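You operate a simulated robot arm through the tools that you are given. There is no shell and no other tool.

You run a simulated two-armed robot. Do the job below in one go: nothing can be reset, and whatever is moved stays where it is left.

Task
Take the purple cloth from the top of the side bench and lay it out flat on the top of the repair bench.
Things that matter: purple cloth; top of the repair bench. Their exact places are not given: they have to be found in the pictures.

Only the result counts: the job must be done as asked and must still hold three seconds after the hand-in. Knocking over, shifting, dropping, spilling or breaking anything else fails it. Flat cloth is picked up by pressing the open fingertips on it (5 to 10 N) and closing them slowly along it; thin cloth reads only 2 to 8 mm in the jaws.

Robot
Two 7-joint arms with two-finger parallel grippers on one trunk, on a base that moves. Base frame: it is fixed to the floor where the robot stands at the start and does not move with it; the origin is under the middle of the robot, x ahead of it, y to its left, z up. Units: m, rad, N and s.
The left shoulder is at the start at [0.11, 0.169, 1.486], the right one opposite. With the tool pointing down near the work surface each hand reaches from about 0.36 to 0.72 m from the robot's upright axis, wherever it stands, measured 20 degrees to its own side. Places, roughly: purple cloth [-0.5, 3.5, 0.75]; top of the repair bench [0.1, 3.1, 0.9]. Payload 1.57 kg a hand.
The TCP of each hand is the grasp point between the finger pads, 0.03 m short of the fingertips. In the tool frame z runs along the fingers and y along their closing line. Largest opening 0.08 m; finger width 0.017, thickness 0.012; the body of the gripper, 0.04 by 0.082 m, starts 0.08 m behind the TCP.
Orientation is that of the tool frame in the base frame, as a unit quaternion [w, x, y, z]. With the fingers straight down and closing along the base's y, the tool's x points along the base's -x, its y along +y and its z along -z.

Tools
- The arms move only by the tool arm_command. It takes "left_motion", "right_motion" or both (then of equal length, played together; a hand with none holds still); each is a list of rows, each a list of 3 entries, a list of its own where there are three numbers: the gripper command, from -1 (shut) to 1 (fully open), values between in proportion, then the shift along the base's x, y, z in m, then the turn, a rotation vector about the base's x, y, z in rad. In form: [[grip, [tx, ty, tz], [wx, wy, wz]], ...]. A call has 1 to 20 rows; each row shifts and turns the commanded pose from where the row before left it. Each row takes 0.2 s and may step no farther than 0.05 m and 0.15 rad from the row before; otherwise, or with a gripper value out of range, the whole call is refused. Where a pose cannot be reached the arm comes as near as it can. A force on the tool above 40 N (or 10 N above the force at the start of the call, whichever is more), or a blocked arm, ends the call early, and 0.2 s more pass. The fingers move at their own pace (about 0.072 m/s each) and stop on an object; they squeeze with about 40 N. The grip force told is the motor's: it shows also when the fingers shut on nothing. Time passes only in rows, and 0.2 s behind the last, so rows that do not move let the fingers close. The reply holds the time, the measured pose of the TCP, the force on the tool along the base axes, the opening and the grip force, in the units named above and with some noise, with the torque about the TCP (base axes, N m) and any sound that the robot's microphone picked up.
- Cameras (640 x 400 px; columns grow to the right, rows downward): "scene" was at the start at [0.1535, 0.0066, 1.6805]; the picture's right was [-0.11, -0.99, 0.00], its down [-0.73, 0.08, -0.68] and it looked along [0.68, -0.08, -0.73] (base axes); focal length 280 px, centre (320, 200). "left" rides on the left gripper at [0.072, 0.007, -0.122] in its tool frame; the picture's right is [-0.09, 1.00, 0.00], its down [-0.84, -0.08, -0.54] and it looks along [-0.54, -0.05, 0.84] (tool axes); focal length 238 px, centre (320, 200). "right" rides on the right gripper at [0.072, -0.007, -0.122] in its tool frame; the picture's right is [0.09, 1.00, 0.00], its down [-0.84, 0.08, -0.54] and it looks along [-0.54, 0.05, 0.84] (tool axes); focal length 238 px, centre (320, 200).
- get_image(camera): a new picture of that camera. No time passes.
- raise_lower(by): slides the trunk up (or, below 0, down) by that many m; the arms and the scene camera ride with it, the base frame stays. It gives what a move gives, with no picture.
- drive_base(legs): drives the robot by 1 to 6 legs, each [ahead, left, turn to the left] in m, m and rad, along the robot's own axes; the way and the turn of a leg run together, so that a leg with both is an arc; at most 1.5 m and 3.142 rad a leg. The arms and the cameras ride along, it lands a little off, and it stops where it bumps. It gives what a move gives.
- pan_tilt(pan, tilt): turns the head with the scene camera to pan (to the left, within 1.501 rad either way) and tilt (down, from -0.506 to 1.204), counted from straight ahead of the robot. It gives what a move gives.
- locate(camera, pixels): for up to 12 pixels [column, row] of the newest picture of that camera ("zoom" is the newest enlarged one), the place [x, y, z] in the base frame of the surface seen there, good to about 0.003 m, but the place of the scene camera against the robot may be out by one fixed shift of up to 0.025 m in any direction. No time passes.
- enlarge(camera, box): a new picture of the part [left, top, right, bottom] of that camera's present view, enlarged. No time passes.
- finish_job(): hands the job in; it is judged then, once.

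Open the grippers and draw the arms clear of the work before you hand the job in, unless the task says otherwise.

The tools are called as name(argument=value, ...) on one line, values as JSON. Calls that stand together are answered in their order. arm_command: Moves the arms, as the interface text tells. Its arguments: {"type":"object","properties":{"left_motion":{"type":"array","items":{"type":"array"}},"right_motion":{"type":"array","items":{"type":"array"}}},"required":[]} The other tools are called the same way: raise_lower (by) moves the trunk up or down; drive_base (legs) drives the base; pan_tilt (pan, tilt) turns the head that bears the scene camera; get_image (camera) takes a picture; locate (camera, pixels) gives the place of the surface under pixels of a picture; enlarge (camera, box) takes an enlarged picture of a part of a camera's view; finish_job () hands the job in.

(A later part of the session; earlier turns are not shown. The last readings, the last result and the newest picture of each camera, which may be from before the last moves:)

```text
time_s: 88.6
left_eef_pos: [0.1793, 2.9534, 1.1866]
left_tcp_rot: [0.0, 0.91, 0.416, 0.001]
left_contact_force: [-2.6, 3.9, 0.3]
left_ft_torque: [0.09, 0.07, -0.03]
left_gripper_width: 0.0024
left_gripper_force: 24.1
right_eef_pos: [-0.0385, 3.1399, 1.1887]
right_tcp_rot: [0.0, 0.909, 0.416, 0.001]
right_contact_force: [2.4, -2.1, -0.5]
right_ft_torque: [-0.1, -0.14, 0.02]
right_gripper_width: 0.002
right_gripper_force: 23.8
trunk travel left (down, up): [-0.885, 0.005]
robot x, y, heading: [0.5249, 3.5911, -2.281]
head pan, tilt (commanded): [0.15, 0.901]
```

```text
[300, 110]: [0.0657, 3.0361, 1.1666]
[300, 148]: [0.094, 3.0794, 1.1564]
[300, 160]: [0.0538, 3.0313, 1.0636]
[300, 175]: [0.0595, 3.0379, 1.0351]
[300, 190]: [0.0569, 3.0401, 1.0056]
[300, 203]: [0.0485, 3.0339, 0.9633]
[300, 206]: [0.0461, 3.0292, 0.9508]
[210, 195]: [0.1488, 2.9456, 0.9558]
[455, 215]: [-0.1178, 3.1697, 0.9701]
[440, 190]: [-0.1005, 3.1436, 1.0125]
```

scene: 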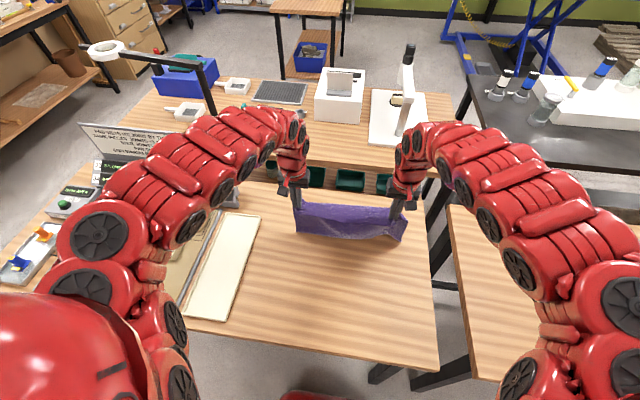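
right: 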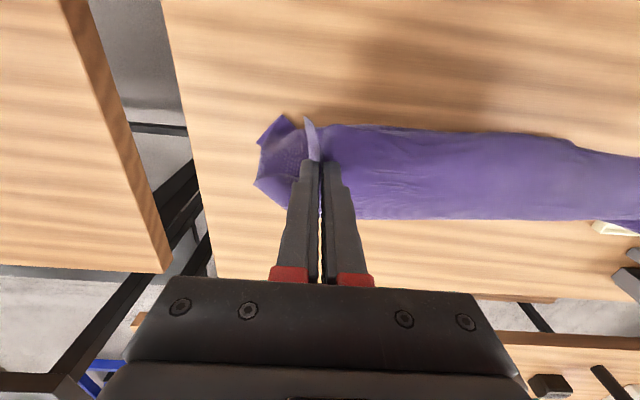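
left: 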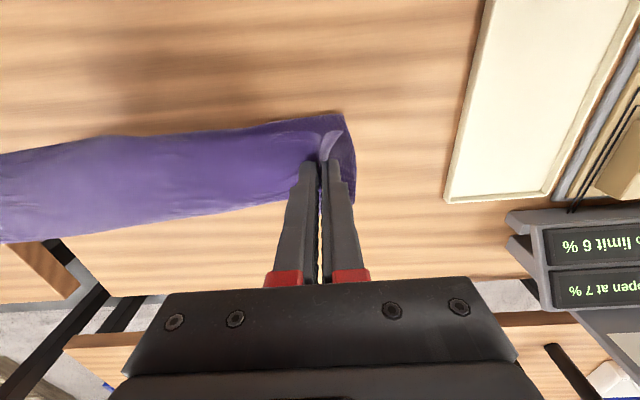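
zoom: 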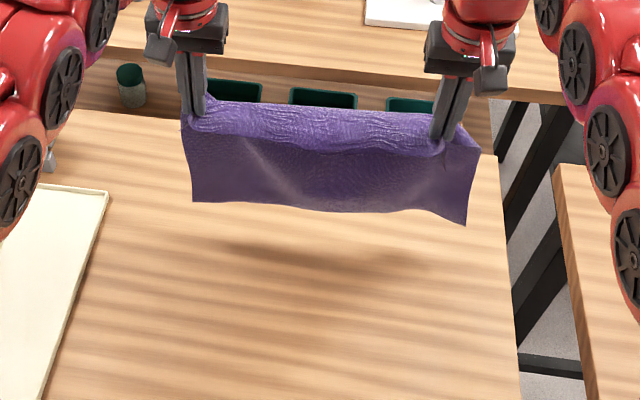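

The hanging edge is at u≈2.33, z≈0.944, leaning slightly away from me. I move the hands 3 cm farther forward and drive ahead 3 cm, so I can lower the cloth with the trunk, let it settle on the table, and then unroll it toward me.

arm_command(left_motion=[[-1, [-0.0065, -0.0076, 0], [0, 0, 0]], [-1, [-0.0065, -0.0076, 0], [0, 0, 0]], [-1, [-0.0065, -0.0076, 0], [0, 0, 0]], [-1, [0, 0, 0], [0, 0, 0]]], right_motion=[[-1, [-0.0065, -0.0076, 0], [0, 0, 0]], [-1, [-0.0065, -0.0076, 0], [0, 0, 0]], [-1, [-0.0065, -0.0076, 0], [0, 0, 0]], [-1, [0, 0, 0], [0, 0, 0]]])

drive_base(legs=[[0.03, 0, 0]])

raise_lower(by=-0.085)

enlarge(camera="scene", box=[220, 130, 480, 290])

```text
time_s: 89.6
left_eef_pos: [0.1663, 2.9362, 1.1869]
left_tcp_rot: [0.0, 0.909, 0.416, 0.001]
left_contact_force: [-4.7, 3.4, -0.2]
left_ft_torque: [0.1, 0.11, 0.01]
left_gripper_width: 0.002
left_gripper_force: 23.9
left hand out of reach, approached as far as the arm can: row 3
right_eef_pos: [-0.0508, 3.1242, 1.1901]
right_tcp_rot: [0.0, 0.909, 0.416, 0.002]
right_contact_force: [4.5, -2.3, -0.8]
right_ft_torque: [-0.1, -0.1, 0.06]
right_gripper_width: 0.0018
right_gripper_force: 23.5
right hand out of reach, approached as far as the arm can: row 3
trunk travel left (down, up): [-0.885, 0.005]
robot x, y, heading: [0.5234, 3.5928, -2.289]
head pan, tilt (commanded): [0.15, 0.901]
```

```text
time_s: 90.5
left_eef_pos: [0.1511, 2.9187, 1.1912]
left_tcp_rot: [0.001, 0.909, 0.416, -0.001]
left_contact_force: [-3.7, 4.7, 1.0]
left_ft_torque: [0.06, 0.23, -0.03]
left_gripper_width: 0.0022
left_gripper_force: 24.1
right_eef_pos: [-0.0643, 3.1085, 1.1933]
right_tcp_rot: [0.002, 0.909, 0.417, -0.001]
right_contact_force: [3.4, -3.1, -0.7]
right_ft_torque: [-0.15, -0.1, 0.01]
right_gripper_width: 0.002
right_gripper_force: 23.4
trunk travel left (down, up): [-0.885, 0.005]
robot x, y, heading: [0.5017, 3.5701, -2.285]
head pan, tilt (commanded): [0.15, 0.901]
```

```text
time_s: 91.7
left_eef_pos: [0.1484, 2.9139, 1.1016]
left_tcp_rot: [0.0, 0.909, 0.416, 0.0]
left_contact_force: [-3.6, 2.9, -0.1]
left_ft_torque: [0.11, 0.1, -0.03]
left_gripper_width: 0.0022
left_gripper_force: 23.8
right_eef_pos: [-0.0683, 3.1028, 1.1047]
right_tcp_rot: [0.001, 0.909, 0.416, 0.002]
right_contact_force: [3.7, -2.7, 0.1]
right_ft_torque: [-0.09, -0.1, 0.02]
right_gripper_width: 0.002
right_gripper_force: 23.7
trunk travel left (down, up): [-0.8, 0.09]
robot x, y, heading: [0.5045, 3.5719, -2.283]
head pan, tilt (commanded): [0.15, 0.901]
```

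```text
2.46 times, centred on (350, 210) of scene
```

zoom: 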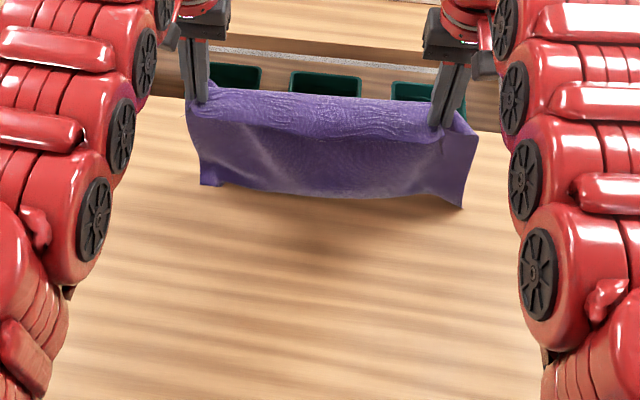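

The lower edge is just touching the table at u≈2.28. I lower the trunk a further 0.11 m to let the cloth settle on the table.

raise_lower(by=-0.11)

get_image(camera="scene")

get_image(camera="left")

get_image(camera="right")

```text
time_s: 93.1
left_eef_pos: [0.147, 2.9152, 0.9909]
left_tcp_rot: [-0.001, 0.909, 0.416, 0.001]
left_contact_force: [-3.5, 3.8, -1.0]
left_ft_torque: [0.08, 0.1, -0.03]
left_gripper_width: 0.0021
left_gripper_force: 23.5
right_eef_pos: [-0.0679, 3.1034, 0.9953]
right_tcp_rot: [0.0, 0.909, 0.417, 0.002]
right_contact_force: [4.1, -3.3, -0.6]
right_ft_torque: [-0.14, -0.11, 0.04]
right_gripper_width: 0.002
right_gripper_force: 24.5
trunk travel left (down, up): [-0.69, 0.2]
robot x, y, heading: [0.5057, 3.5702, -2.282]
head pan, tilt (commanded): [0.15, 0.901]
```

```text
taken
```

scene: 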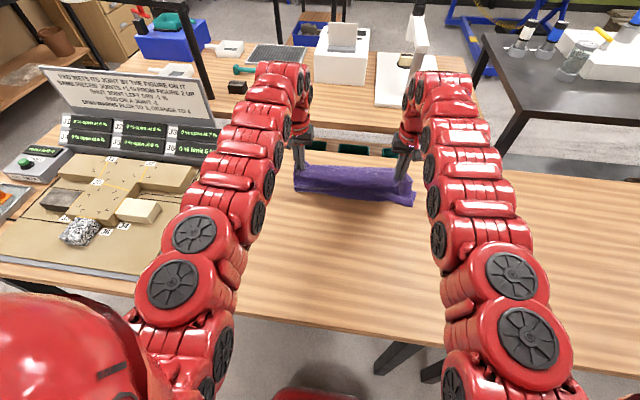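

```text
taken
```

left: 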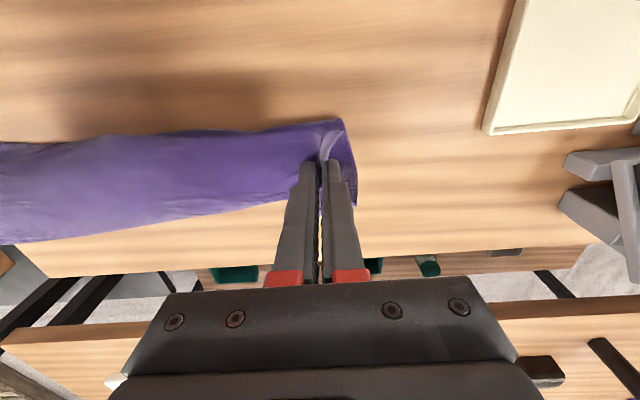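

```text
taken
```

right: 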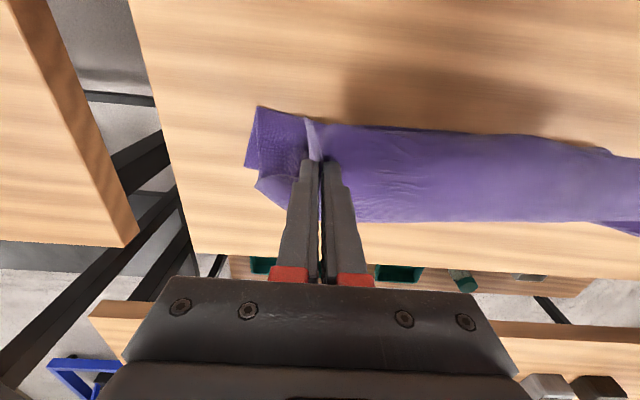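

The cloth has piled under the hands with the free edge resting on the table. I now pull the hands back toward me slowly, 7 cm at this height, to unroll it.

arm_command(left_motion=[[-1, [0.0065, 0.0076, 0], [0, 0, 0]], [-1, [0.0065, 0.0076, 0], [0, 0, 0]], [-1, [0.0065, 0.0076, 0], [0, 0, 0]], [-1, [0.0065, 0.0076, 0], [0, 0, 0]], [-1, [0.0065, 0.0076, 0], [0, 0, 0]], [-1, [0.0065, 0.0076, 0], [0, 0, 0]], [-1, [0, 0, 0], [0, 0, 0]]], right_motion=[[-1, [0.0065, 0.0076, 0], [0, 0, 0]], [-1, [0.0065, 0.0076, 0], [0, 0, 0]], [-1, [0.0065, 0.0076, 0], [0, 0, 0]], [-1, [0.0065, 0.0076, 0], [0, 0, 0]], [-1, [0.0065, 0.0076, 0], [0, 0, 0]], [-1, [0.0065, 0.0076, 0], [0, 0, 0]], [-1, [0, 0, 0], [0, 0, 0]]])

enlarge(camera="scene", box=[220, 130, 480, 290])

get_image(camera="left")

get_image(camera="right")

```text
time_s: 94.7
left_eef_pos: [0.1843, 2.9595, 0.9913]
left_tcp_rot: [-0.001, 0.909, 0.416, 0.001]
left_contact_force: [-4.1, 3.5, 0.0]
left_ft_torque: [0.11, 0.15, -0.06]
left_gripper_width: 0.0022
left_gripper_force: 23.7
right_eef_pos: [-0.0304, 3.1488, 0.9972]
right_tcp_rot: [-0.001, 0.909, 0.417, 0.002]
right_contact_force: [4.1, -4.6, 0.0]
right_ft_torque: [-0.08, -0.13, 0.03]
right_gripper_width: 0.0021
right_gripper_force: 23.9
trunk travel left (down, up): [-0.69, 0.2]
robot x, y, heading: [0.5041, 3.5712, -2.286]
head pan, tilt (commanded): [0.15, 0.901]
```

```text
2.46 times, centred on (350, 210) of scene
```

zoom: 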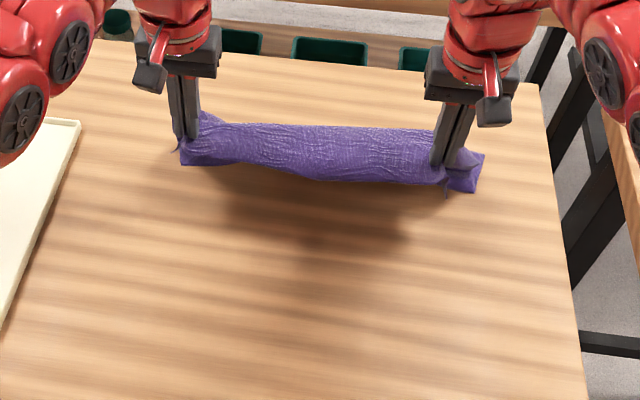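

```text
taken
```

left: 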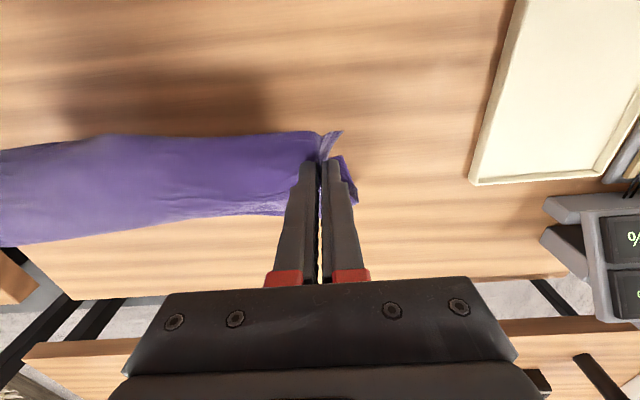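

```text
taken
```

right: 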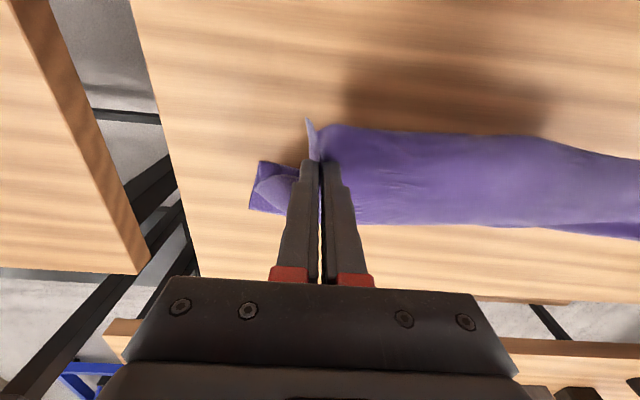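

The unrolling is working: the free corners now lie behind (beyond) the hands. I drive back 0.06 m at the same height.

drive_base(legs=[[-0.06, 0, 0]])

enlarge(camera="scene", box=[220, 130, 480, 290])

get_image(camera="left")

get_image(camera="right")

```text
time_s: 95.7
left_eef_pos: [0.2227, 3.0039, 0.9917]
left_tcp_rot: [0.0, 0.909, 0.416, 0.001]
left_contact_force: [-3.7, 2.9, 0.6]
left_ft_torque: [0.13, 0.1, -0.05]
left_gripper_width: 0.0021
left_gripper_force: 24.2
right_eef_pos: [0.0078, 3.193, 0.9948]
right_tcp_rot: [0.0, 0.909, 0.416, 0.003]
right_contact_force: [4.2, -3.5, 0.0]
right_ft_torque: [-0.14, -0.13, 0.05]
right_gripper_width: 0.002
right_gripper_force: 23.8
trunk travel left (down, up): [-0.69, 0.2]
robot x, y, heading: [0.5438, 3.6109, -2.283]
head pan, tilt (commanded): [0.15, 0.901]
```

```text
2.46 times, centred on (350, 210) of scene
```

zoom: 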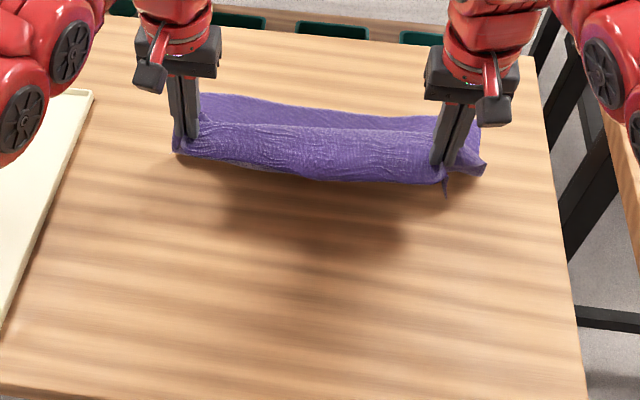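

```text
taken
```

left: 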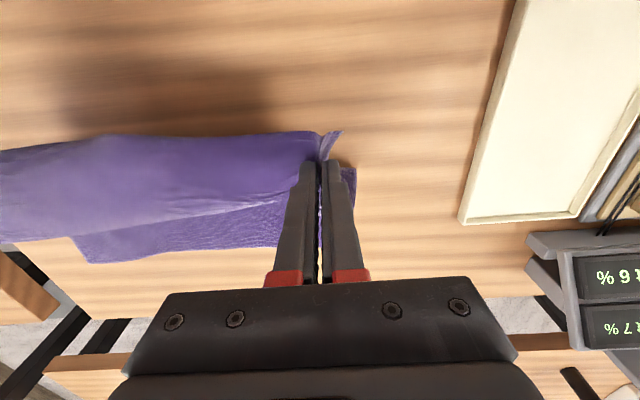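

```text
taken
```

right: 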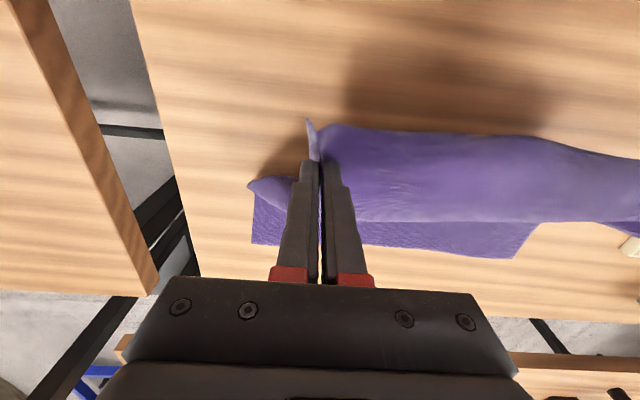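

Now the cloth trails properly on the far side: its far edge is visible at (95,260) left and (253,243)/(515,257) right. I locate it.

locate(camera="left", pixels=[[98, 257], [180, 250], [260, 240], [352, 180], [460, 222], [475, 120]])

locate(camera="right", pixels=[[256, 240], [380, 243], [510, 253], [257, 205], [460, 235], [145, 60]])

```text
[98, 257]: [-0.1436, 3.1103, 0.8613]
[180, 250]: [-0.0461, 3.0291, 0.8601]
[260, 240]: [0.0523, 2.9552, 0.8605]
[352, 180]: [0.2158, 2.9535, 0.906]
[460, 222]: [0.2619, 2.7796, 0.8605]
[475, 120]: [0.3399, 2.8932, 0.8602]
```

```text
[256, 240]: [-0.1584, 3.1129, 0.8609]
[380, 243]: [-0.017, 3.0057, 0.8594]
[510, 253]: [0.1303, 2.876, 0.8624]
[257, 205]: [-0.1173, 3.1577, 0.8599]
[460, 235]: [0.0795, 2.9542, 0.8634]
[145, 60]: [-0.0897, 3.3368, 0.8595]
```

The far edge lies flat at u≈2.263, v 1.77–2.15, well inside the bench. I drive back 0.05 m and lower the hands 5 cm to lay more of the cloth.

drive_base(legs=[[-0.05, 0, 0]])

arm_command(left_motion=[[-1, [0, 0, -0.01], [0, 0, 0]], [-1, [0, 0, -0.01], [0, 0, 0]], [-1, [0, 0, -0.01], [0, 0, 0]], [-1, [0, 0, -0.01], [0, 0, 0]], [-1, [0, 0, -0.01], [0, 0, 0]], [-1, [0, 0, 0], [0, 0, 0]]], right_motion=[[-1, [0, 0, -0.01], [0, 0, 0]], [-1, [0, 0, -0.01], [0, 0, 0]], [-1, [0, 0, -0.01], [0, 0, 0]], [-1, [0, 0, -0.01], [0, 0, 0]], [-1, [0, 0, -0.012], [0, 0, 0]], [-1, [0, 0, 0], [0, 0, 0]]])

enlarge(camera="scene", box=[220, 130, 480, 290])

get_image(camera="left")

get_image(camera="right")

```text
time_s: 96.6
left_eef_pos: [0.2546, 3.0398, 0.9909]
left_tcp_rot: [-0.001, 0.909, 0.416, 0.002]
left_contact_force: [-3.7, 3.0, 0.3]
left_ft_torque: [0.1, 0.09, 0.01]
left_gripper_width: 0.0019
left_gripper_force: 23.4
right_eef_pos: [0.0395, 3.2291, 0.9947]
right_tcp_rot: [0.0, 0.909, 0.417, 0.002]
right_contact_force: [3.7, -2.6, -0.7]
right_ft_torque: [-0.08, -0.1, 0.06]
right_gripper_width: 0.0018
right_gripper_force: 23.4
trunk travel left (down, up): [-0.69, 0.2]
robot x, y, heading: [0.5741, 3.65, -2.28]
head pan, tilt (commanded): [0.15, 0.901]
```

```text
time_s: 98.0
left_eef_pos: [0.2552, 3.0416, 0.9423]
left_tcp_rot: [-0.001, 0.909, 0.416, 0.001]
left_contact_force: [-3.5, 3.9, 0.9]
left_ft_torque: [0.11, 0.15, -0.01]
left_gripper_width: 0.0019
left_gripper_force: 23.2
right_eef_pos: [0.0404, 3.2299, 0.9458]
right_tcp_rot: [0.0, 0.909, 0.417, 0.002]
right_contact_force: [3.4, -3.5, -0.3]
right_ft_torque: [-0.07, -0.13, 0.06]
right_gripper_width: 0.0019
right_gripper_force: 23.0
trunk travel left (down, up): [-0.69, 0.2]
robot x, y, heading: [0.5732, 3.6509, -2.282]
head pan, tilt (commanded): [0.15, 0.901]
```

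```text
2.46 times, centred on (350, 210) of scene
```

zoom: 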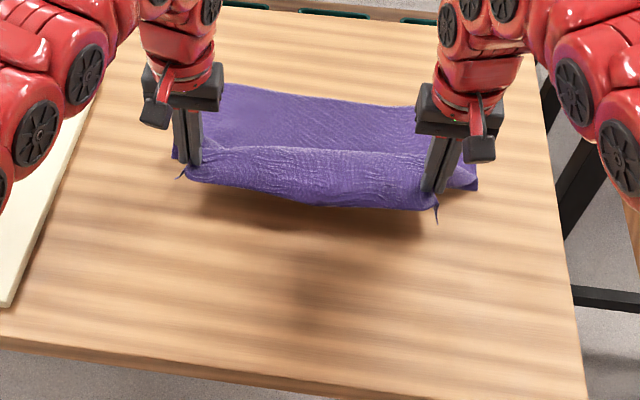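

```text
taken
```

left: 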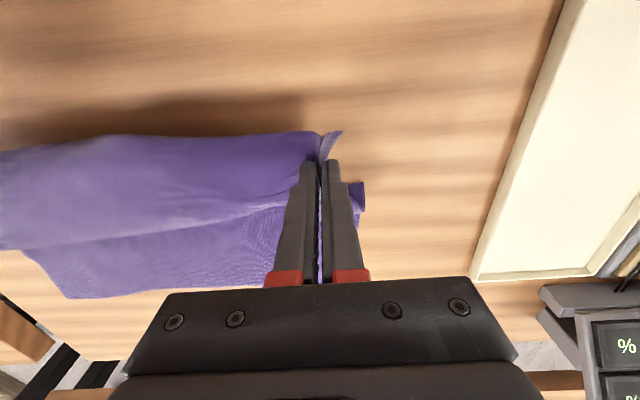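

```text
taken
```

right: 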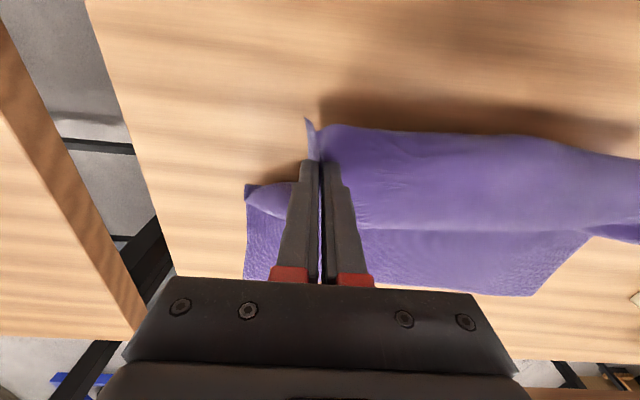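

It's laying out well. I check whether the far edge has moved, then continue.

locate(camera="left", pixels=[[72, 293], [140, 290], [30, 255], [362, 195]])

locate(camera="right", pixels=[[530, 291], [450, 288], [248, 270], [248, 210], [583, 240]])

```text
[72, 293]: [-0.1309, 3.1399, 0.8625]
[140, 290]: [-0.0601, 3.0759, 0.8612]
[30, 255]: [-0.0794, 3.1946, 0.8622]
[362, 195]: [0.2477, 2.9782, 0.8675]
```

```text
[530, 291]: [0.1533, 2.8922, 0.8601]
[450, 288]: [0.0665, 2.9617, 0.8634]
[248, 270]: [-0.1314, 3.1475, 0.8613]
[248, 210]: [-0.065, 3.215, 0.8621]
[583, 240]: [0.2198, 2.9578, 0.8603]
```

The far edge has slid only 3 cm (to u≈2.295). I lower the hands another 3 cm, then drive back 0.055 m to stretch the rest out.

arm_command(left_motion=[[-1, [0, 0, -0.01], [0, 0, 0]], [-1, [0, 0, -0.01], [0, 0, 0]], [-1, [0, 0, -0.008], [0, 0, 0]], [-1, [0, 0, 0], [0, 0, 0]]], right_motion=[[-1, [0, 0, -0.011], [0, 0, 0]], [-1, [0, 0, -0.011], [0, 0, 0]], [-1, [0, 0, -0.009], [0, 0, 0]], [-1, [0, 0, 0], [0, 0, 0]]])

drive_base(legs=[[-0.055, 0, 0]])

get_image(camera="scene")

get_image(camera="left")

get_image(camera="right")

```text
time_s: 99.0
left_eef_pos: [0.2558, 3.0411, 0.914]
left_tcp_rot: [0.001, 0.909, 0.417, 0.0]
left_contact_force: [-2.7, 2.2, -0.4]
left_ft_torque: [0.09, 0.07, -0.03]
left_gripper_width: 0.0021
left_gripper_force: 24.0
right_eef_pos: [0.0429, 3.2296, 0.9126]
right_tcp_rot: [0.0, 0.909, 0.416, 0.003]
right_contact_force: [3.1, -2.3, -0.5]
right_ft_torque: [-0.08, -0.07, -0.01]
right_gripper_width: 0.0019
right_gripper_force: 24.3
trunk travel left (down, up): [-0.69, 0.2]
robot x, y, heading: [0.5737, 3.6524, -2.284]
head pan, tilt (commanded): [0.15, 0.901]
```

```text
time_s: 99.9
left_eef_pos: [0.2894, 3.0808, 0.9135]
left_tcp_rot: [0.0, 0.909, 0.417, 0.001]
left_contact_force: [-3.2, 2.1, -0.9]
left_ft_torque: [0.1, 0.11, -0.02]
left_gripper_width: 0.0022
left_gripper_force: 23.7
right_eef_pos: [0.0731, 3.2693, 0.9126]
right_tcp_rot: [0.0, 0.909, 0.416, 0.003]
right_contact_force: [3.1, -2.5, -0.1]
right_ft_torque: [-0.09, -0.09, 0.04]
right_gripper_width: 0.0019
right_gripper_force: 23.6
trunk travel left (down, up): [-0.69, 0.2]
robot x, y, heading: [0.6108, 3.6908, -2.282]
head pan, tilt (commanded): [0.15, 0.901]
```

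```text
taken
```

scene: 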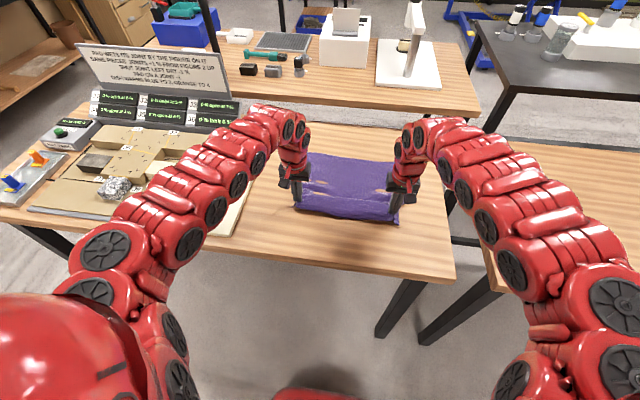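

```text
taken
```

left: 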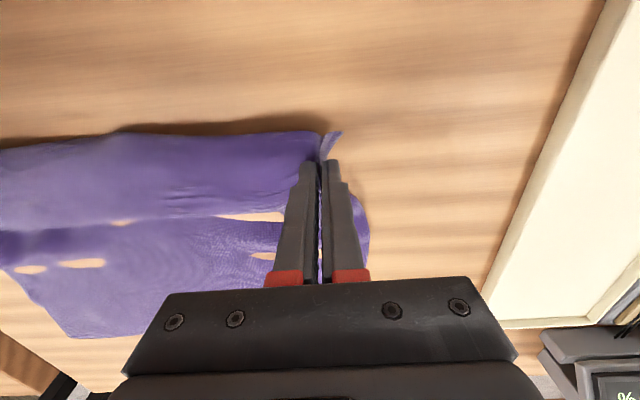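

```text
taken
```

right: 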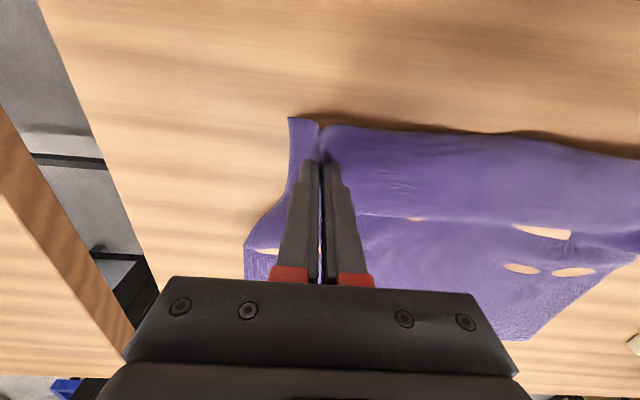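

Nearly flat now (the small "holes" are where the thin cloth dips into the table surface in the rendering). I check the far edge again.

locate(camera="left", pixels=[[72, 333], [140, 310], [20, 200], [200, 160], [200, 230], [366, 240]])

locate(camera="right", pixels=[[525, 335], [450, 300], [293, 125], [265, 215], [450, 150], [450, 190], [450, 240], [630, 255]])

```text
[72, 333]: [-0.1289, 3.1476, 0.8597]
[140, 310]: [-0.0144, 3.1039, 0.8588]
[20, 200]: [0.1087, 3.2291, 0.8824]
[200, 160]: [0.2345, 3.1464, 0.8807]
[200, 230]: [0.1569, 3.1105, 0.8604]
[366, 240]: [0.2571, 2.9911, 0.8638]
```

```text
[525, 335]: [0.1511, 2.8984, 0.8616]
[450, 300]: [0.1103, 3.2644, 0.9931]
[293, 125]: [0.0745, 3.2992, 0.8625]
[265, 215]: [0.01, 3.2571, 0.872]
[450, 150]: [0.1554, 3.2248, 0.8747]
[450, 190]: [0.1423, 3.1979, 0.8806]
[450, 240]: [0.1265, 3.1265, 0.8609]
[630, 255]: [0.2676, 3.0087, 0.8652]
```

The far edge stays at u≈2.30. I lower the hands to about 3 mm above the table and drive back 0.02 m to take up the remaining slack.

arm_command(left_motion=[[-1, [0, 0, -0.009], [0, 0, 0]], [-1, [0, 0, -0.008], [0, 0, 0]], [-1, [0, 0, 0], [0, 0, 0]]], right_motion=[[-1, [0, 0, -0.009], [0, 0, 0]], [-1, [0, 0, -0.008], [0, 0, 0]], [-1, [0, 0, 0], [0, 0, 0]]])

drive_base(legs=[[-0.022, 0, 0]])

enlarge(camera="scene", box=[220, 130, 480, 290])

get_image(camera="left")

get_image(camera="right")

```text
time_s: 100.7
left_eef_pos: [0.2892, 3.0815, 0.8967]
left_tcp_rot: [0.0, 0.909, 0.417, 0.0]
left_contact_force: [-2.6, 1.0, -0.1]
left_ft_torque: [0.12, 0.1, -0.01]
left_gripper_width: 0.002
left_gripper_force: 23.6
right_eef_pos: [0.0752, 3.2714, 0.8966]
right_tcp_rot: [0.001, 0.909, 0.416, 0.003]
right_contact_force: [2.8, -2.8, 0.1]
right_ft_torque: [-0.09, -0.06, 0.01]
right_gripper_width: 0.0017
right_gripper_force: 24.4
trunk travel left (down, up): [-0.69, 0.2]
robot x, y, heading: [0.6112, 3.6902, -2.281]
head pan, tilt (commanded): [0.15, 0.901]
```

```text
time_s: 101.5
left_eef_pos: [0.3005, 3.0962, 0.8957]
left_tcp_rot: [-0.001, 0.909, 0.417, 0.001]
left_contact_force: [-3.2, 2.3, -0.4]
left_ft_torque: [0.07, 0.09, -0.01]
left_gripper_width: 0.0019
left_gripper_force: 23.7
right_eef_pos: [0.0868, 3.2854, 0.8945]
right_tcp_rot: [-0.001, 0.909, 0.416, 0.003]
right_contact_force: [2.1, -2.4, 0.1]
right_ft_torque: [-0.06, -0.11, 0.05]
right_gripper_width: 0.0021
right_gripper_force: 23.4
trunk travel left (down, up): [-0.69, 0.2]
robot x, y, heading: [0.6257, 3.7082, -2.281]
head pan, tilt (commanded): [0.15, 0.901]
```

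```text
2.46 times, centred on (350, 210) of scene
```

zoom: 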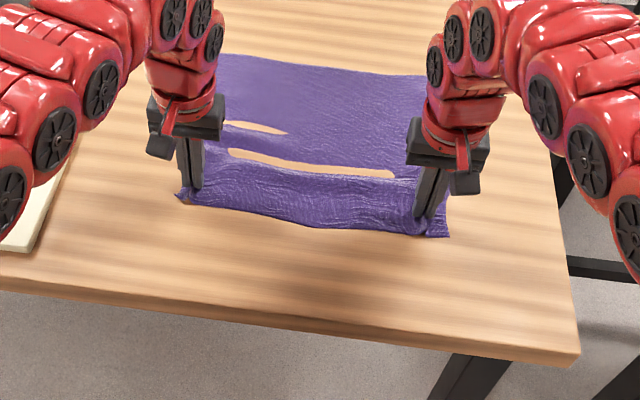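

```text
taken
```

left: 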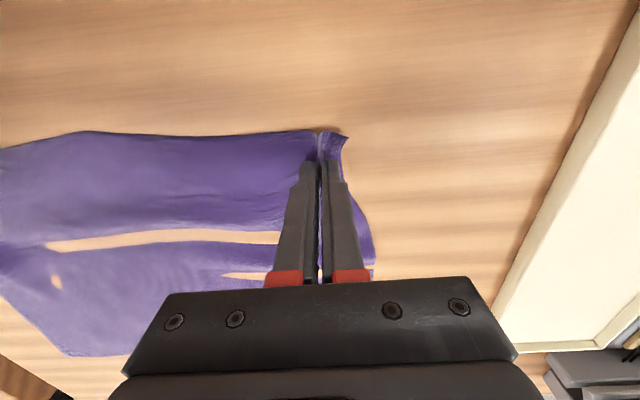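

```text
taken
```

right: 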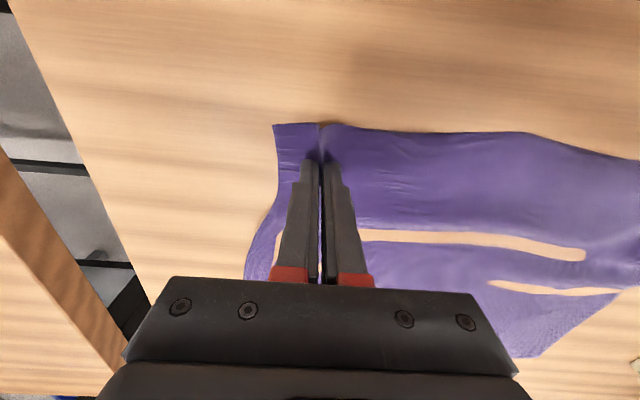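

The cloth is laid out with hands at u≈2.545 and the far edge near 2.30. To undo the pinch folds I'll reverse the pick-up: press lightly and open slowly. First I lower in small steps to light contact.

arm_command(left_motion=[[-1, [0, 0, -0.0015], [0, 0, 0]], [-1, [0, 0, -0.0015], [0, 0, 0]], [-1, [0, 0, 0], [0, 0, 0]]], right_motion=[[-1, [0, 0, -0.001], [0, 0, 0]], [-1, [0, 0, -0.001], [0, 0, 0]], [-1, [0, 0, 0], [0, 0, 0]]])

```text
time_s: 102.3
left_eef_pos: [0.3034, 3.0993, 0.895]
left_tcp_rot: [-0.001, 0.91, 0.416, 0.001]
left_contact_force: [-3.0, 2.5, -0.1]
left_ft_torque: [0.06, 0.05, -0.02]
left_gripper_width: 0.0019
left_gripper_force: 23.8
right_eef_pos: [0.0884, 3.2863, 0.8942]
right_tcp_rot: [0.001, 0.909, 0.417, 0.002]
right_contact_force: [2.5, -1.4, 0.9]
right_ft_torque: [-0.06, -0.08, 0.0]
right_gripper_width: 0.0021
right_gripper_force: 22.9
trunk travel left (down, up): [-0.69, 0.2]
robot x, y, heading: [0.6226, 3.7085, -2.284]
head pan, tilt (commanded): [0.15, 0.901]
```

No contact yet; I lower another 2 mm in 1 mm steps.

arm_command(left_motion=[[-1, [0, 0, -0.001], [0, 0, 0]], [-1, [0, 0, -0.001], [0, 0, 0]], [-1, [0, 0, 0], [0, 0, 0]]], right_motion=[[-1, [0, 0, -0.001], [0, 0, 0]], [-1, [0, 0, -0.001], [0, 0, 0]], [-1, [0, 0, 0], [0, 0, 0]]])

```text
time_s: 103.1
left_eef_pos: [0.3031, 3.0981, 0.8924]
left_tcp_rot: [-0.001, 0.909, 0.416, 0.001]
left_contact_force: [-3.8, 2.5, -0.6]
left_ft_torque: [0.05, 0.06, -0.03]
left_gripper_width: 0.0021
left_gripper_force: 24.4
right_eef_pos: [0.0886, 3.2868, 0.8925]
right_tcp_rot: [0.0, 0.909, 0.417, 0.002]
right_contact_force: [3.0, -1.6, 0.9]
right_ft_torque: [-0.07, -0.08, 0.05]
right_gripper_width: 0.0019
right_gripper_force: 23.6
trunk travel left (down, up): [-0.69, 0.2]
robot x, y, heading: [0.6281, 3.7107, -2.282]
head pan, tilt (commanded): [0.15, 0.901]
```

Still only about 1 N; I lower 1.5 mm more.

arm_command(left_motion=[[-1, [0, 0, -0.001], [0, 0, 0]], [-1, [0, 0, -0.0005], [0, 0, 0]], [-1, [0, 0, 0], [0, 0, 0]]], right_motion=[[-1, [0, 0, -0.001], [0, 0, 0]], [-1, [0, 0, -0.0005], [0, 0, 0]], [-1, [0, 0, 0], [0, 0, 0]]])

```text
time_s: 103.9
left_eef_pos: [0.3023, 3.0981, 0.8919]
left_tcp_rot: [0.0, 0.909, 0.417, 0.0]
left_contact_force: [-2.5, 1.0, 7.2]
left_ft_torque: [-0.02, 0.09, -0.06]
left_gripper_width: 0.0022
left_gripper_force: 23.8
right_eef_pos: [0.0888, 3.2874, 0.8918]
right_tcp_rot: [0.0, 0.909, 0.416, 0.002]
right_contact_force: [2.7, -3.5, 4.0]
right_ft_torque: [-0.1, -0.04, 0.05]
right_gripper_width: 0.0017
right_gripper_force: 23.8
trunk travel left (down, up): [-0.69, 0.2]
robot x, y, heading: [0.6224, 3.7069, -2.286]
head pan, tilt (commanded): [0.15, 0.901]
```

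Light contact: left 7.2 N, right 4.0 N. I open both jaws slowly to spread the folds back out.

arm_command(left_motion=[[-0.9, [0, 0, 0], [0, 0, 0]], [-0.8, [0, 0, 0], [0, 0, 0]], [-0.7, [0, 0, 0], [0, 0, 0]], [-0.6, [0, 0, 0], [0, 0, 0]], [-0.5, [0, 0, 0], [0, 0, 0]], [-0.4, [0, 0, 0], [0, 0, 0]]], right_motion=[[-0.9, [0, 0, 0], [0, 0, 0]], [-0.8, [0, 0, 0], [0, 0, 0]], [-0.7, [0, 0, 0], [0, 0, 0]], [-0.6, [0, 0, 0], [0, 0, 0]], [-0.5, [0, 0, 0], [0, 0, 0]], [-0.4, [0, 0, 0], [0, 0, 0]]])

get_image(camera="left")

get_image(camera="right")

```text
time_s: 105.3
left_eef_pos: [0.3027, 3.0989, 0.8902]
left_tcp_rot: [0.0, 0.909, 0.416, 0.0]
left_contact_force: [-0.2, 0.5, 7.8]
left_ft_torque: [0.0, -0.05, -0.02]
left_gripper_width: 0.0224
left_gripper_force: 0.1
right_eef_pos: [0.0884, 3.2884, 0.8916]
right_tcp_rot: [0.0, 0.909, 0.417, 0.002]
right_contact_force: [1.2, -0.5, 6.3]
right_ft_torque: [0.05, 0.04, 0.03]
right_gripper_width: 0.0226
right_gripper_force: 0.0
trunk travel left (down, up): [-0.69, 0.2]
robot x, y, heading: [0.6232, 3.7066, -2.283]
head pan, tilt (commanded): [0.15, 0.901]
```

```text
taken
```

left: 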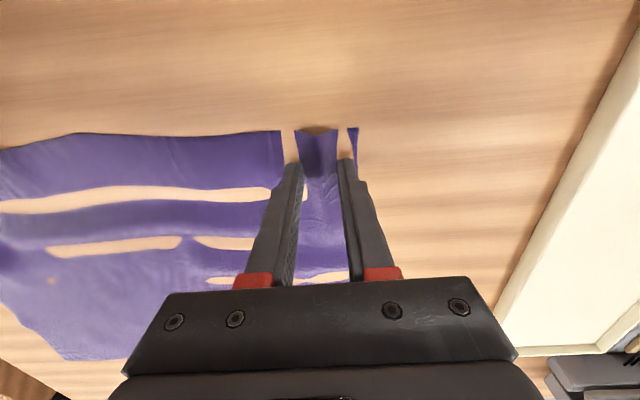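

```text
taken
```

right: 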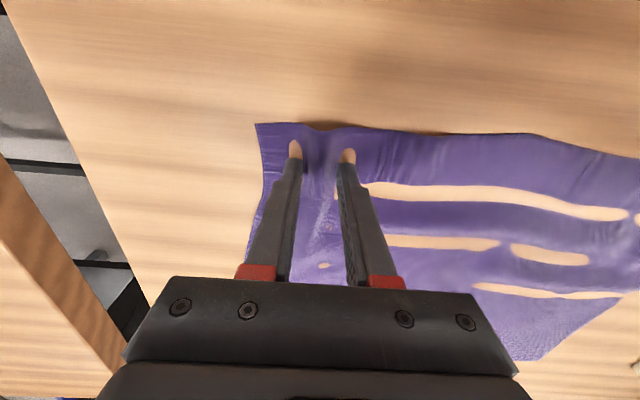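

The folds are spreading out. I continue opening to 0.055 m while pressing.

arm_command(left_motion=[[-0.3, [0, 0, 0], [0, 0, 0]], [-0.2, [0, 0, 0], [0, 0, 0]], [-0.1, [0, 0, 0], [0, 0, 0]], [0.0, [0, 0, 0], [0, 0, 0]], [0.1, [0, 0, 0], [0, 0, 0]], [0.2, [0, 0, 0], [0, 0, 0]], [0.3, [0, 0, 0], [0, 0, 0]], [0.3, [0, 0, 0], [0, 0, 0]]], right_motion=[[-0.3, [0, 0, 0], [0, 0, 0]], [-0.2, [0, 0, 0], [0, 0, 0]], [-0.1, [0, 0, 0], [0, 0, 0]], [0.0, [0, 0, 0], [0, 0, 0]], [0.1, [0, 0, 0], [0, 0, 0]], [0.2, [0, 0, 0], [0, 0, 0]], [0.3, [0, 0, 0], [0, 0, 0]], [0.3, [0, 0, 0], [0, 0, 0]]])

get_image(camera="left")

get_image(camera="right")

enlarge(camera="scene", box=[220, 130, 480, 290])

```text
time_s: 107.1
left_eef_pos: [0.3039, 3.0984, 0.8913]
left_tcp_rot: [0.0, 0.909, 0.417, -0.001]
left_contact_force: [-1.8, 0.6, 6.9]
left_ft_torque: [-0.01, -0.04, -0.02]
left_gripper_width: 0.0481
left_gripper_force: 0.2
right_eef_pos: [0.0876, 3.2867, 0.8922]
right_tcp_rot: [0.0, 0.909, 0.417, 0.003]
right_contact_force: [1.5, -1.5, 7.3]
right_ft_torque: [0.07, 0.13, 0.01]
right_gripper_width: 0.05
right_gripper_force: 0.0
trunk travel left (down, up): [-0.69, 0.2]
robot x, y, heading: [0.6227, 3.7032, -2.282]
head pan, tilt (commanded): [0.15, 0.901]
```

```text
taken
```

left: 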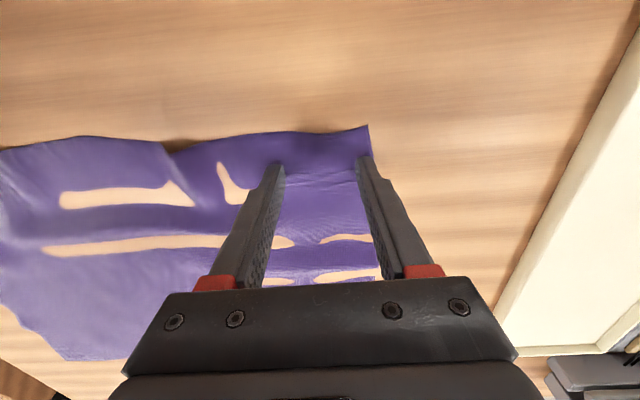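

```text
taken
```

right: 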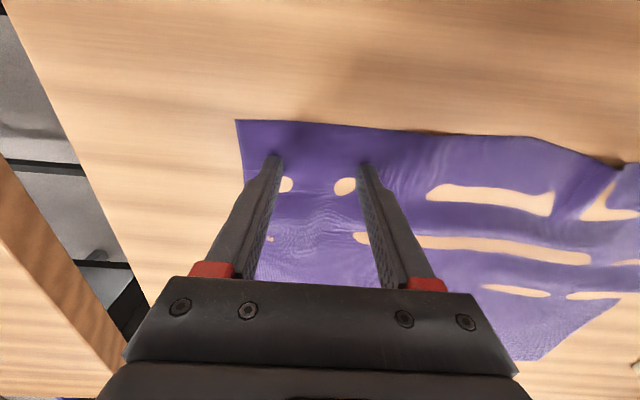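

```text
2.46 times, centred on (350, 210) of scene
```

zoom: 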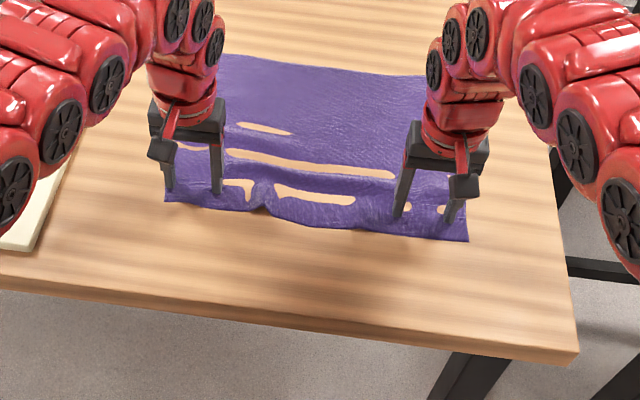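

The near edge is full width again but has a small bump between the hands at (262,195) in the zoom, because the hands are about 13 mm closer than at pick-up. Still pressing, I spread the hands 6–7 mm outward each and drag them about 8 mm toward me to smooth it.

arm_command(left_motion=[[0.25, [0.0017, -0.0014, 0], [0, 0, 0]], [0.25, [0.0017, -0.0014, 0], [0, 0, 0]], [0.25, [0.0017, -0.0014, 0], [0, 0, 0]], [0.25, [0.0013, 0.0015, 0], [0, 0, 0]], [0.25, [0.0013, 0.0015, 0], [0, 0, 0]], [0.25, [0.0013, 0.0015, 0], [0, 0, 0]], [0.25, [0.0013, 0.0015, 0], [0, 0, 0]], [0.25, [0, 0, 0], [0, 0, 0]]], right_motion=[[0.25, [-0.0017, 0.0014, 0], [0, 0, 0]], [0.25, [-0.0017, 0.0014, 0], [0, 0, 0]], [0.25, [-0.0017, 0.0014, 0], [0, 0, 0]], [0.25, [0.0013, 0.0015, 0], [0, 0, 0]], [0.25, [0.0013, 0.0015, 0], [0, 0, 0]], [0.25, [0.0013, 0.0015, 0], [0, 0, 0]], [0.25, [0.0013, 0.0015, 0], [0, 0, 0]], [0.25, [0, 0, 0], [0, 0, 0]]])

get_image(camera="left")

get_image(camera="right")

enlarge(camera="scene", box=[220, 130, 480, 290])

```text
time_s: 108.9
left_eef_pos: [0.3129, 3.1009, 0.8914]
left_tcp_rot: [-0.001, 0.909, 0.417, 0.0]
left_contact_force: [-1.8, -1.3, 13.3]
left_ft_torque: [-0.13, -0.01, -0.01]
left_gripper_width: 0.0476
left_gripper_force: 0.0
right_eef_pos: [0.0877, 3.2976, 0.8919]
right_tcp_rot: [0.002, 0.909, 0.416, 0.003]
right_contact_force: [0.2, 0.6, 0.5]
right_ft_torque: [-0.02, 0.03, 0.03]
right_gripper_width: 0.0499
right_gripper_force: 0.1
trunk travel left (down, up): [-0.69, 0.2]
robot x, y, heading: [0.6237, 3.7047, -2.285]
head pan, tilt (commanded): [0.15, 0.901]
```

```text
taken
```

left: 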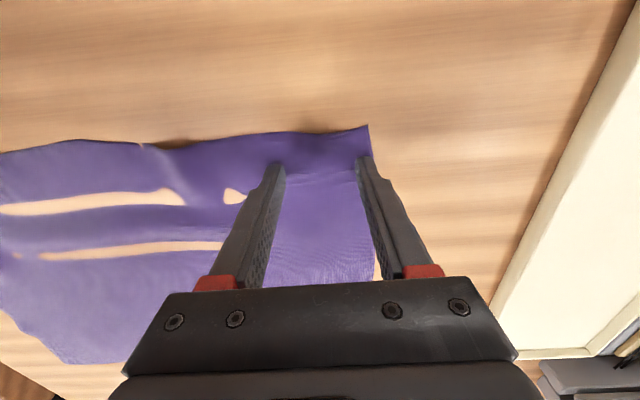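

```text
taken
```

right: 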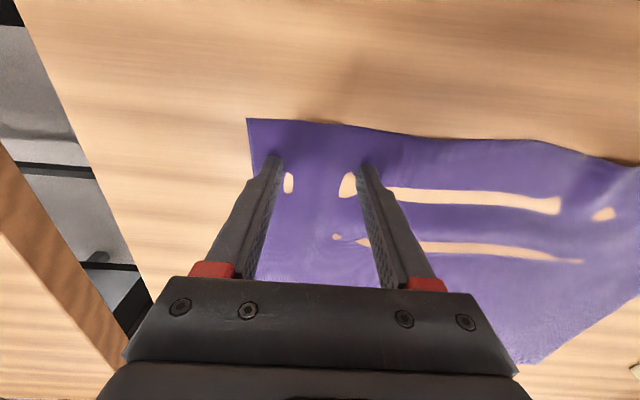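

```text
2.46 times, centred on (350, 210) of scene
```

zoom: 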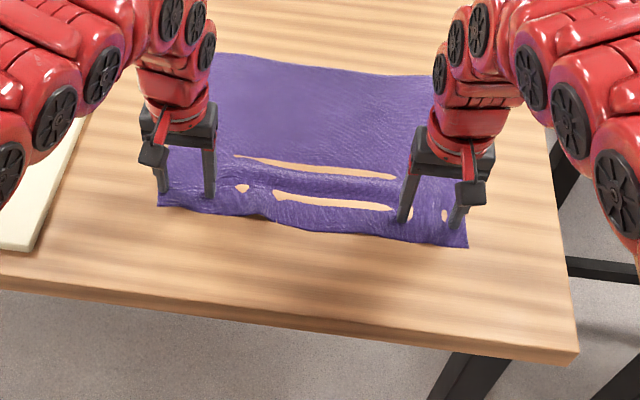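

Flatter now; the left corner followed, but the right hand lost contact (0.5 N) and slipped. I press the right down about 1 mm and drag it outward and toward me a little more; the left eases slightly from 13 N.

arm_command(left_motion=[[0.25, [0, 0, 0.0004], [0, 0, 0]], [0.25, [0, 0, 0], [0, 0, 0]]], right_motion=[[0.25, [0, 0, -0.0005], [0, 0, 0]], [0.25, [0, 0, -0.0004], [0, 0, 0]]])

```text
time_s: 109.5
left_eef_pos: [0.3131, 3.0991, 0.8918]
left_tcp_rot: [0.0, 0.909, 0.416, 0.001]
left_contact_force: [2.3, 0.5, 12.1]
left_ft_torque: [-0.14, -0.16, -0.03]
left_gripper_width: 0.0476
left_gripper_force: 0.1
right_eef_pos: [0.0902, 3.2986, 0.891]
right_tcp_rot: [0.001, 0.909, 0.416, 0.0]
right_contact_force: [-0.8, 0.8, 1.0]
right_ft_torque: [0.03, 0.06, 0.02]
right_gripper_width: 0.0501
right_gripper_force: 0.0
trunk travel left (down, up): [-0.69, 0.2]
robot x, y, heading: [0.6176, 3.7034, -2.283]
head pan, tilt (commanded): [0.15, 0.901]
```

The right still only feels 1 N; I lower it another 0.7 mm.

arm_command(left_motion=[[0.25, [0, 0, 0.0002], [0, 0, 0]], [0.25, [0, 0, 0], [0, 0, 0]]], right_motion=[[0.25, [0, 0, -0.0007], [0, 0, 0]], [0.25, [0, 0, 0], [0, 0, 0]]])

```text
time_s: 110.1
left_eef_pos: [0.312, 3.1006, 0.8914]
left_tcp_rot: [0.0, 0.91, 0.416, -0.001]
left_contact_force: [0.0, 0.7, -0.7]
left_ft_torque: [-0.03, 0.01, 0.01]
left_gripper_width: 0.0502
left_gripper_force: 0.0
right_eef_pos: [0.0899, 3.2975, 0.8915]
right_tcp_rot: [0.0, 0.909, 0.416, 0.0]
right_contact_force: [-0.7, 1.0, 17.8]
right_ft_torque: [0.33, 0.35, -0.05]
right_gripper_width: 0.051
right_gripper_force: 0.1
trunk travel left (down, up): [-0.69, 0.2]
robot x, y, heading: [0.6316, 3.7061, -2.287]
head pan, tilt (commanded): [0.15, 0.901]
```

Now the right presses (17.8 N) and the left is off. I drag the right hand outward about 5 mm and 3 mm toward me, easing the press a bit.

arm_command(left_motion=[[0.25, [0, 0, 0], [0, 0, 0]], [0.25, [0, 0, 0], [0, 0, 0]], [0.25, [0, 0, 0], [0, 0, 0]], [0.25, [0, 0, 0], [0, 0, 0]], [0.25, [0, 0, 0], [0, 0, 0]]], right_motion=[[0.25, [-0.0012, 0.001, 0.0004], [0, 0, 0]], [0.25, [-0.0012, 0.001, 0], [0, 0, 0]], [0.25, [-0.0012, 0.001, 0], [0, 0, 0]], [0.25, [0.001, 0.0023, 0], [0, 0, 0]], [0.25, [0, 0, 0], [0, 0, 0]]])

get_image(camera="right")

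enlarge(camera="scene", box=[220, 130, 480, 290])

```text
time_s: 111.3
left_eef_pos: [0.3139, 3.1005, 0.892]
left_tcp_rot: [0.0, 0.91, 0.416, 0.0]
left_contact_force: [-0.1, 0.4, -0.5]
left_ft_torque: [0.01, -0.01, -0.01]
left_gripper_width: 0.0499
left_gripper_force: 0.0
right_eef_pos: [0.0871, 3.3013, 0.8913]
right_tcp_rot: [0.0, 0.909, 0.416, 0.0]
right_contact_force: [-2.7, -5.7, 23.9]
right_ft_torque: [0.19, 0.45, 0.13]
right_gripper_width: 0.0484
right_gripper_force: 0.0
trunk travel left (down, up): [-0.69, 0.2]
robot x, y, heading: [0.622, 3.7057, -2.287]
head pan, tilt (commanded): [0.15, 0.901]
```

```text
taken
```

right: 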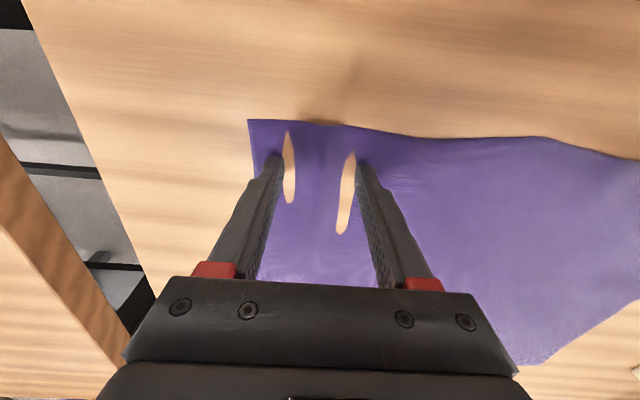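

```text
2.46 times, centred on (350, 210) of scene
```

zoom: 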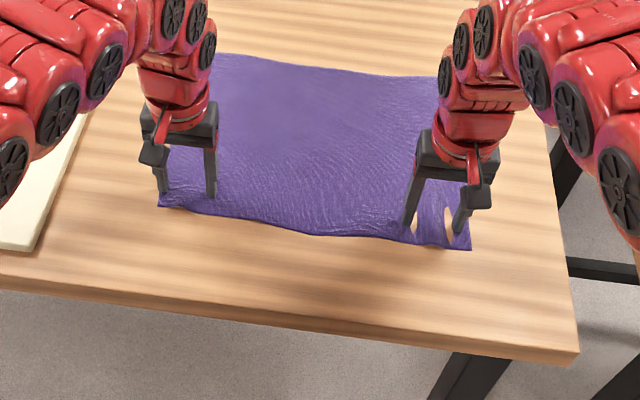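

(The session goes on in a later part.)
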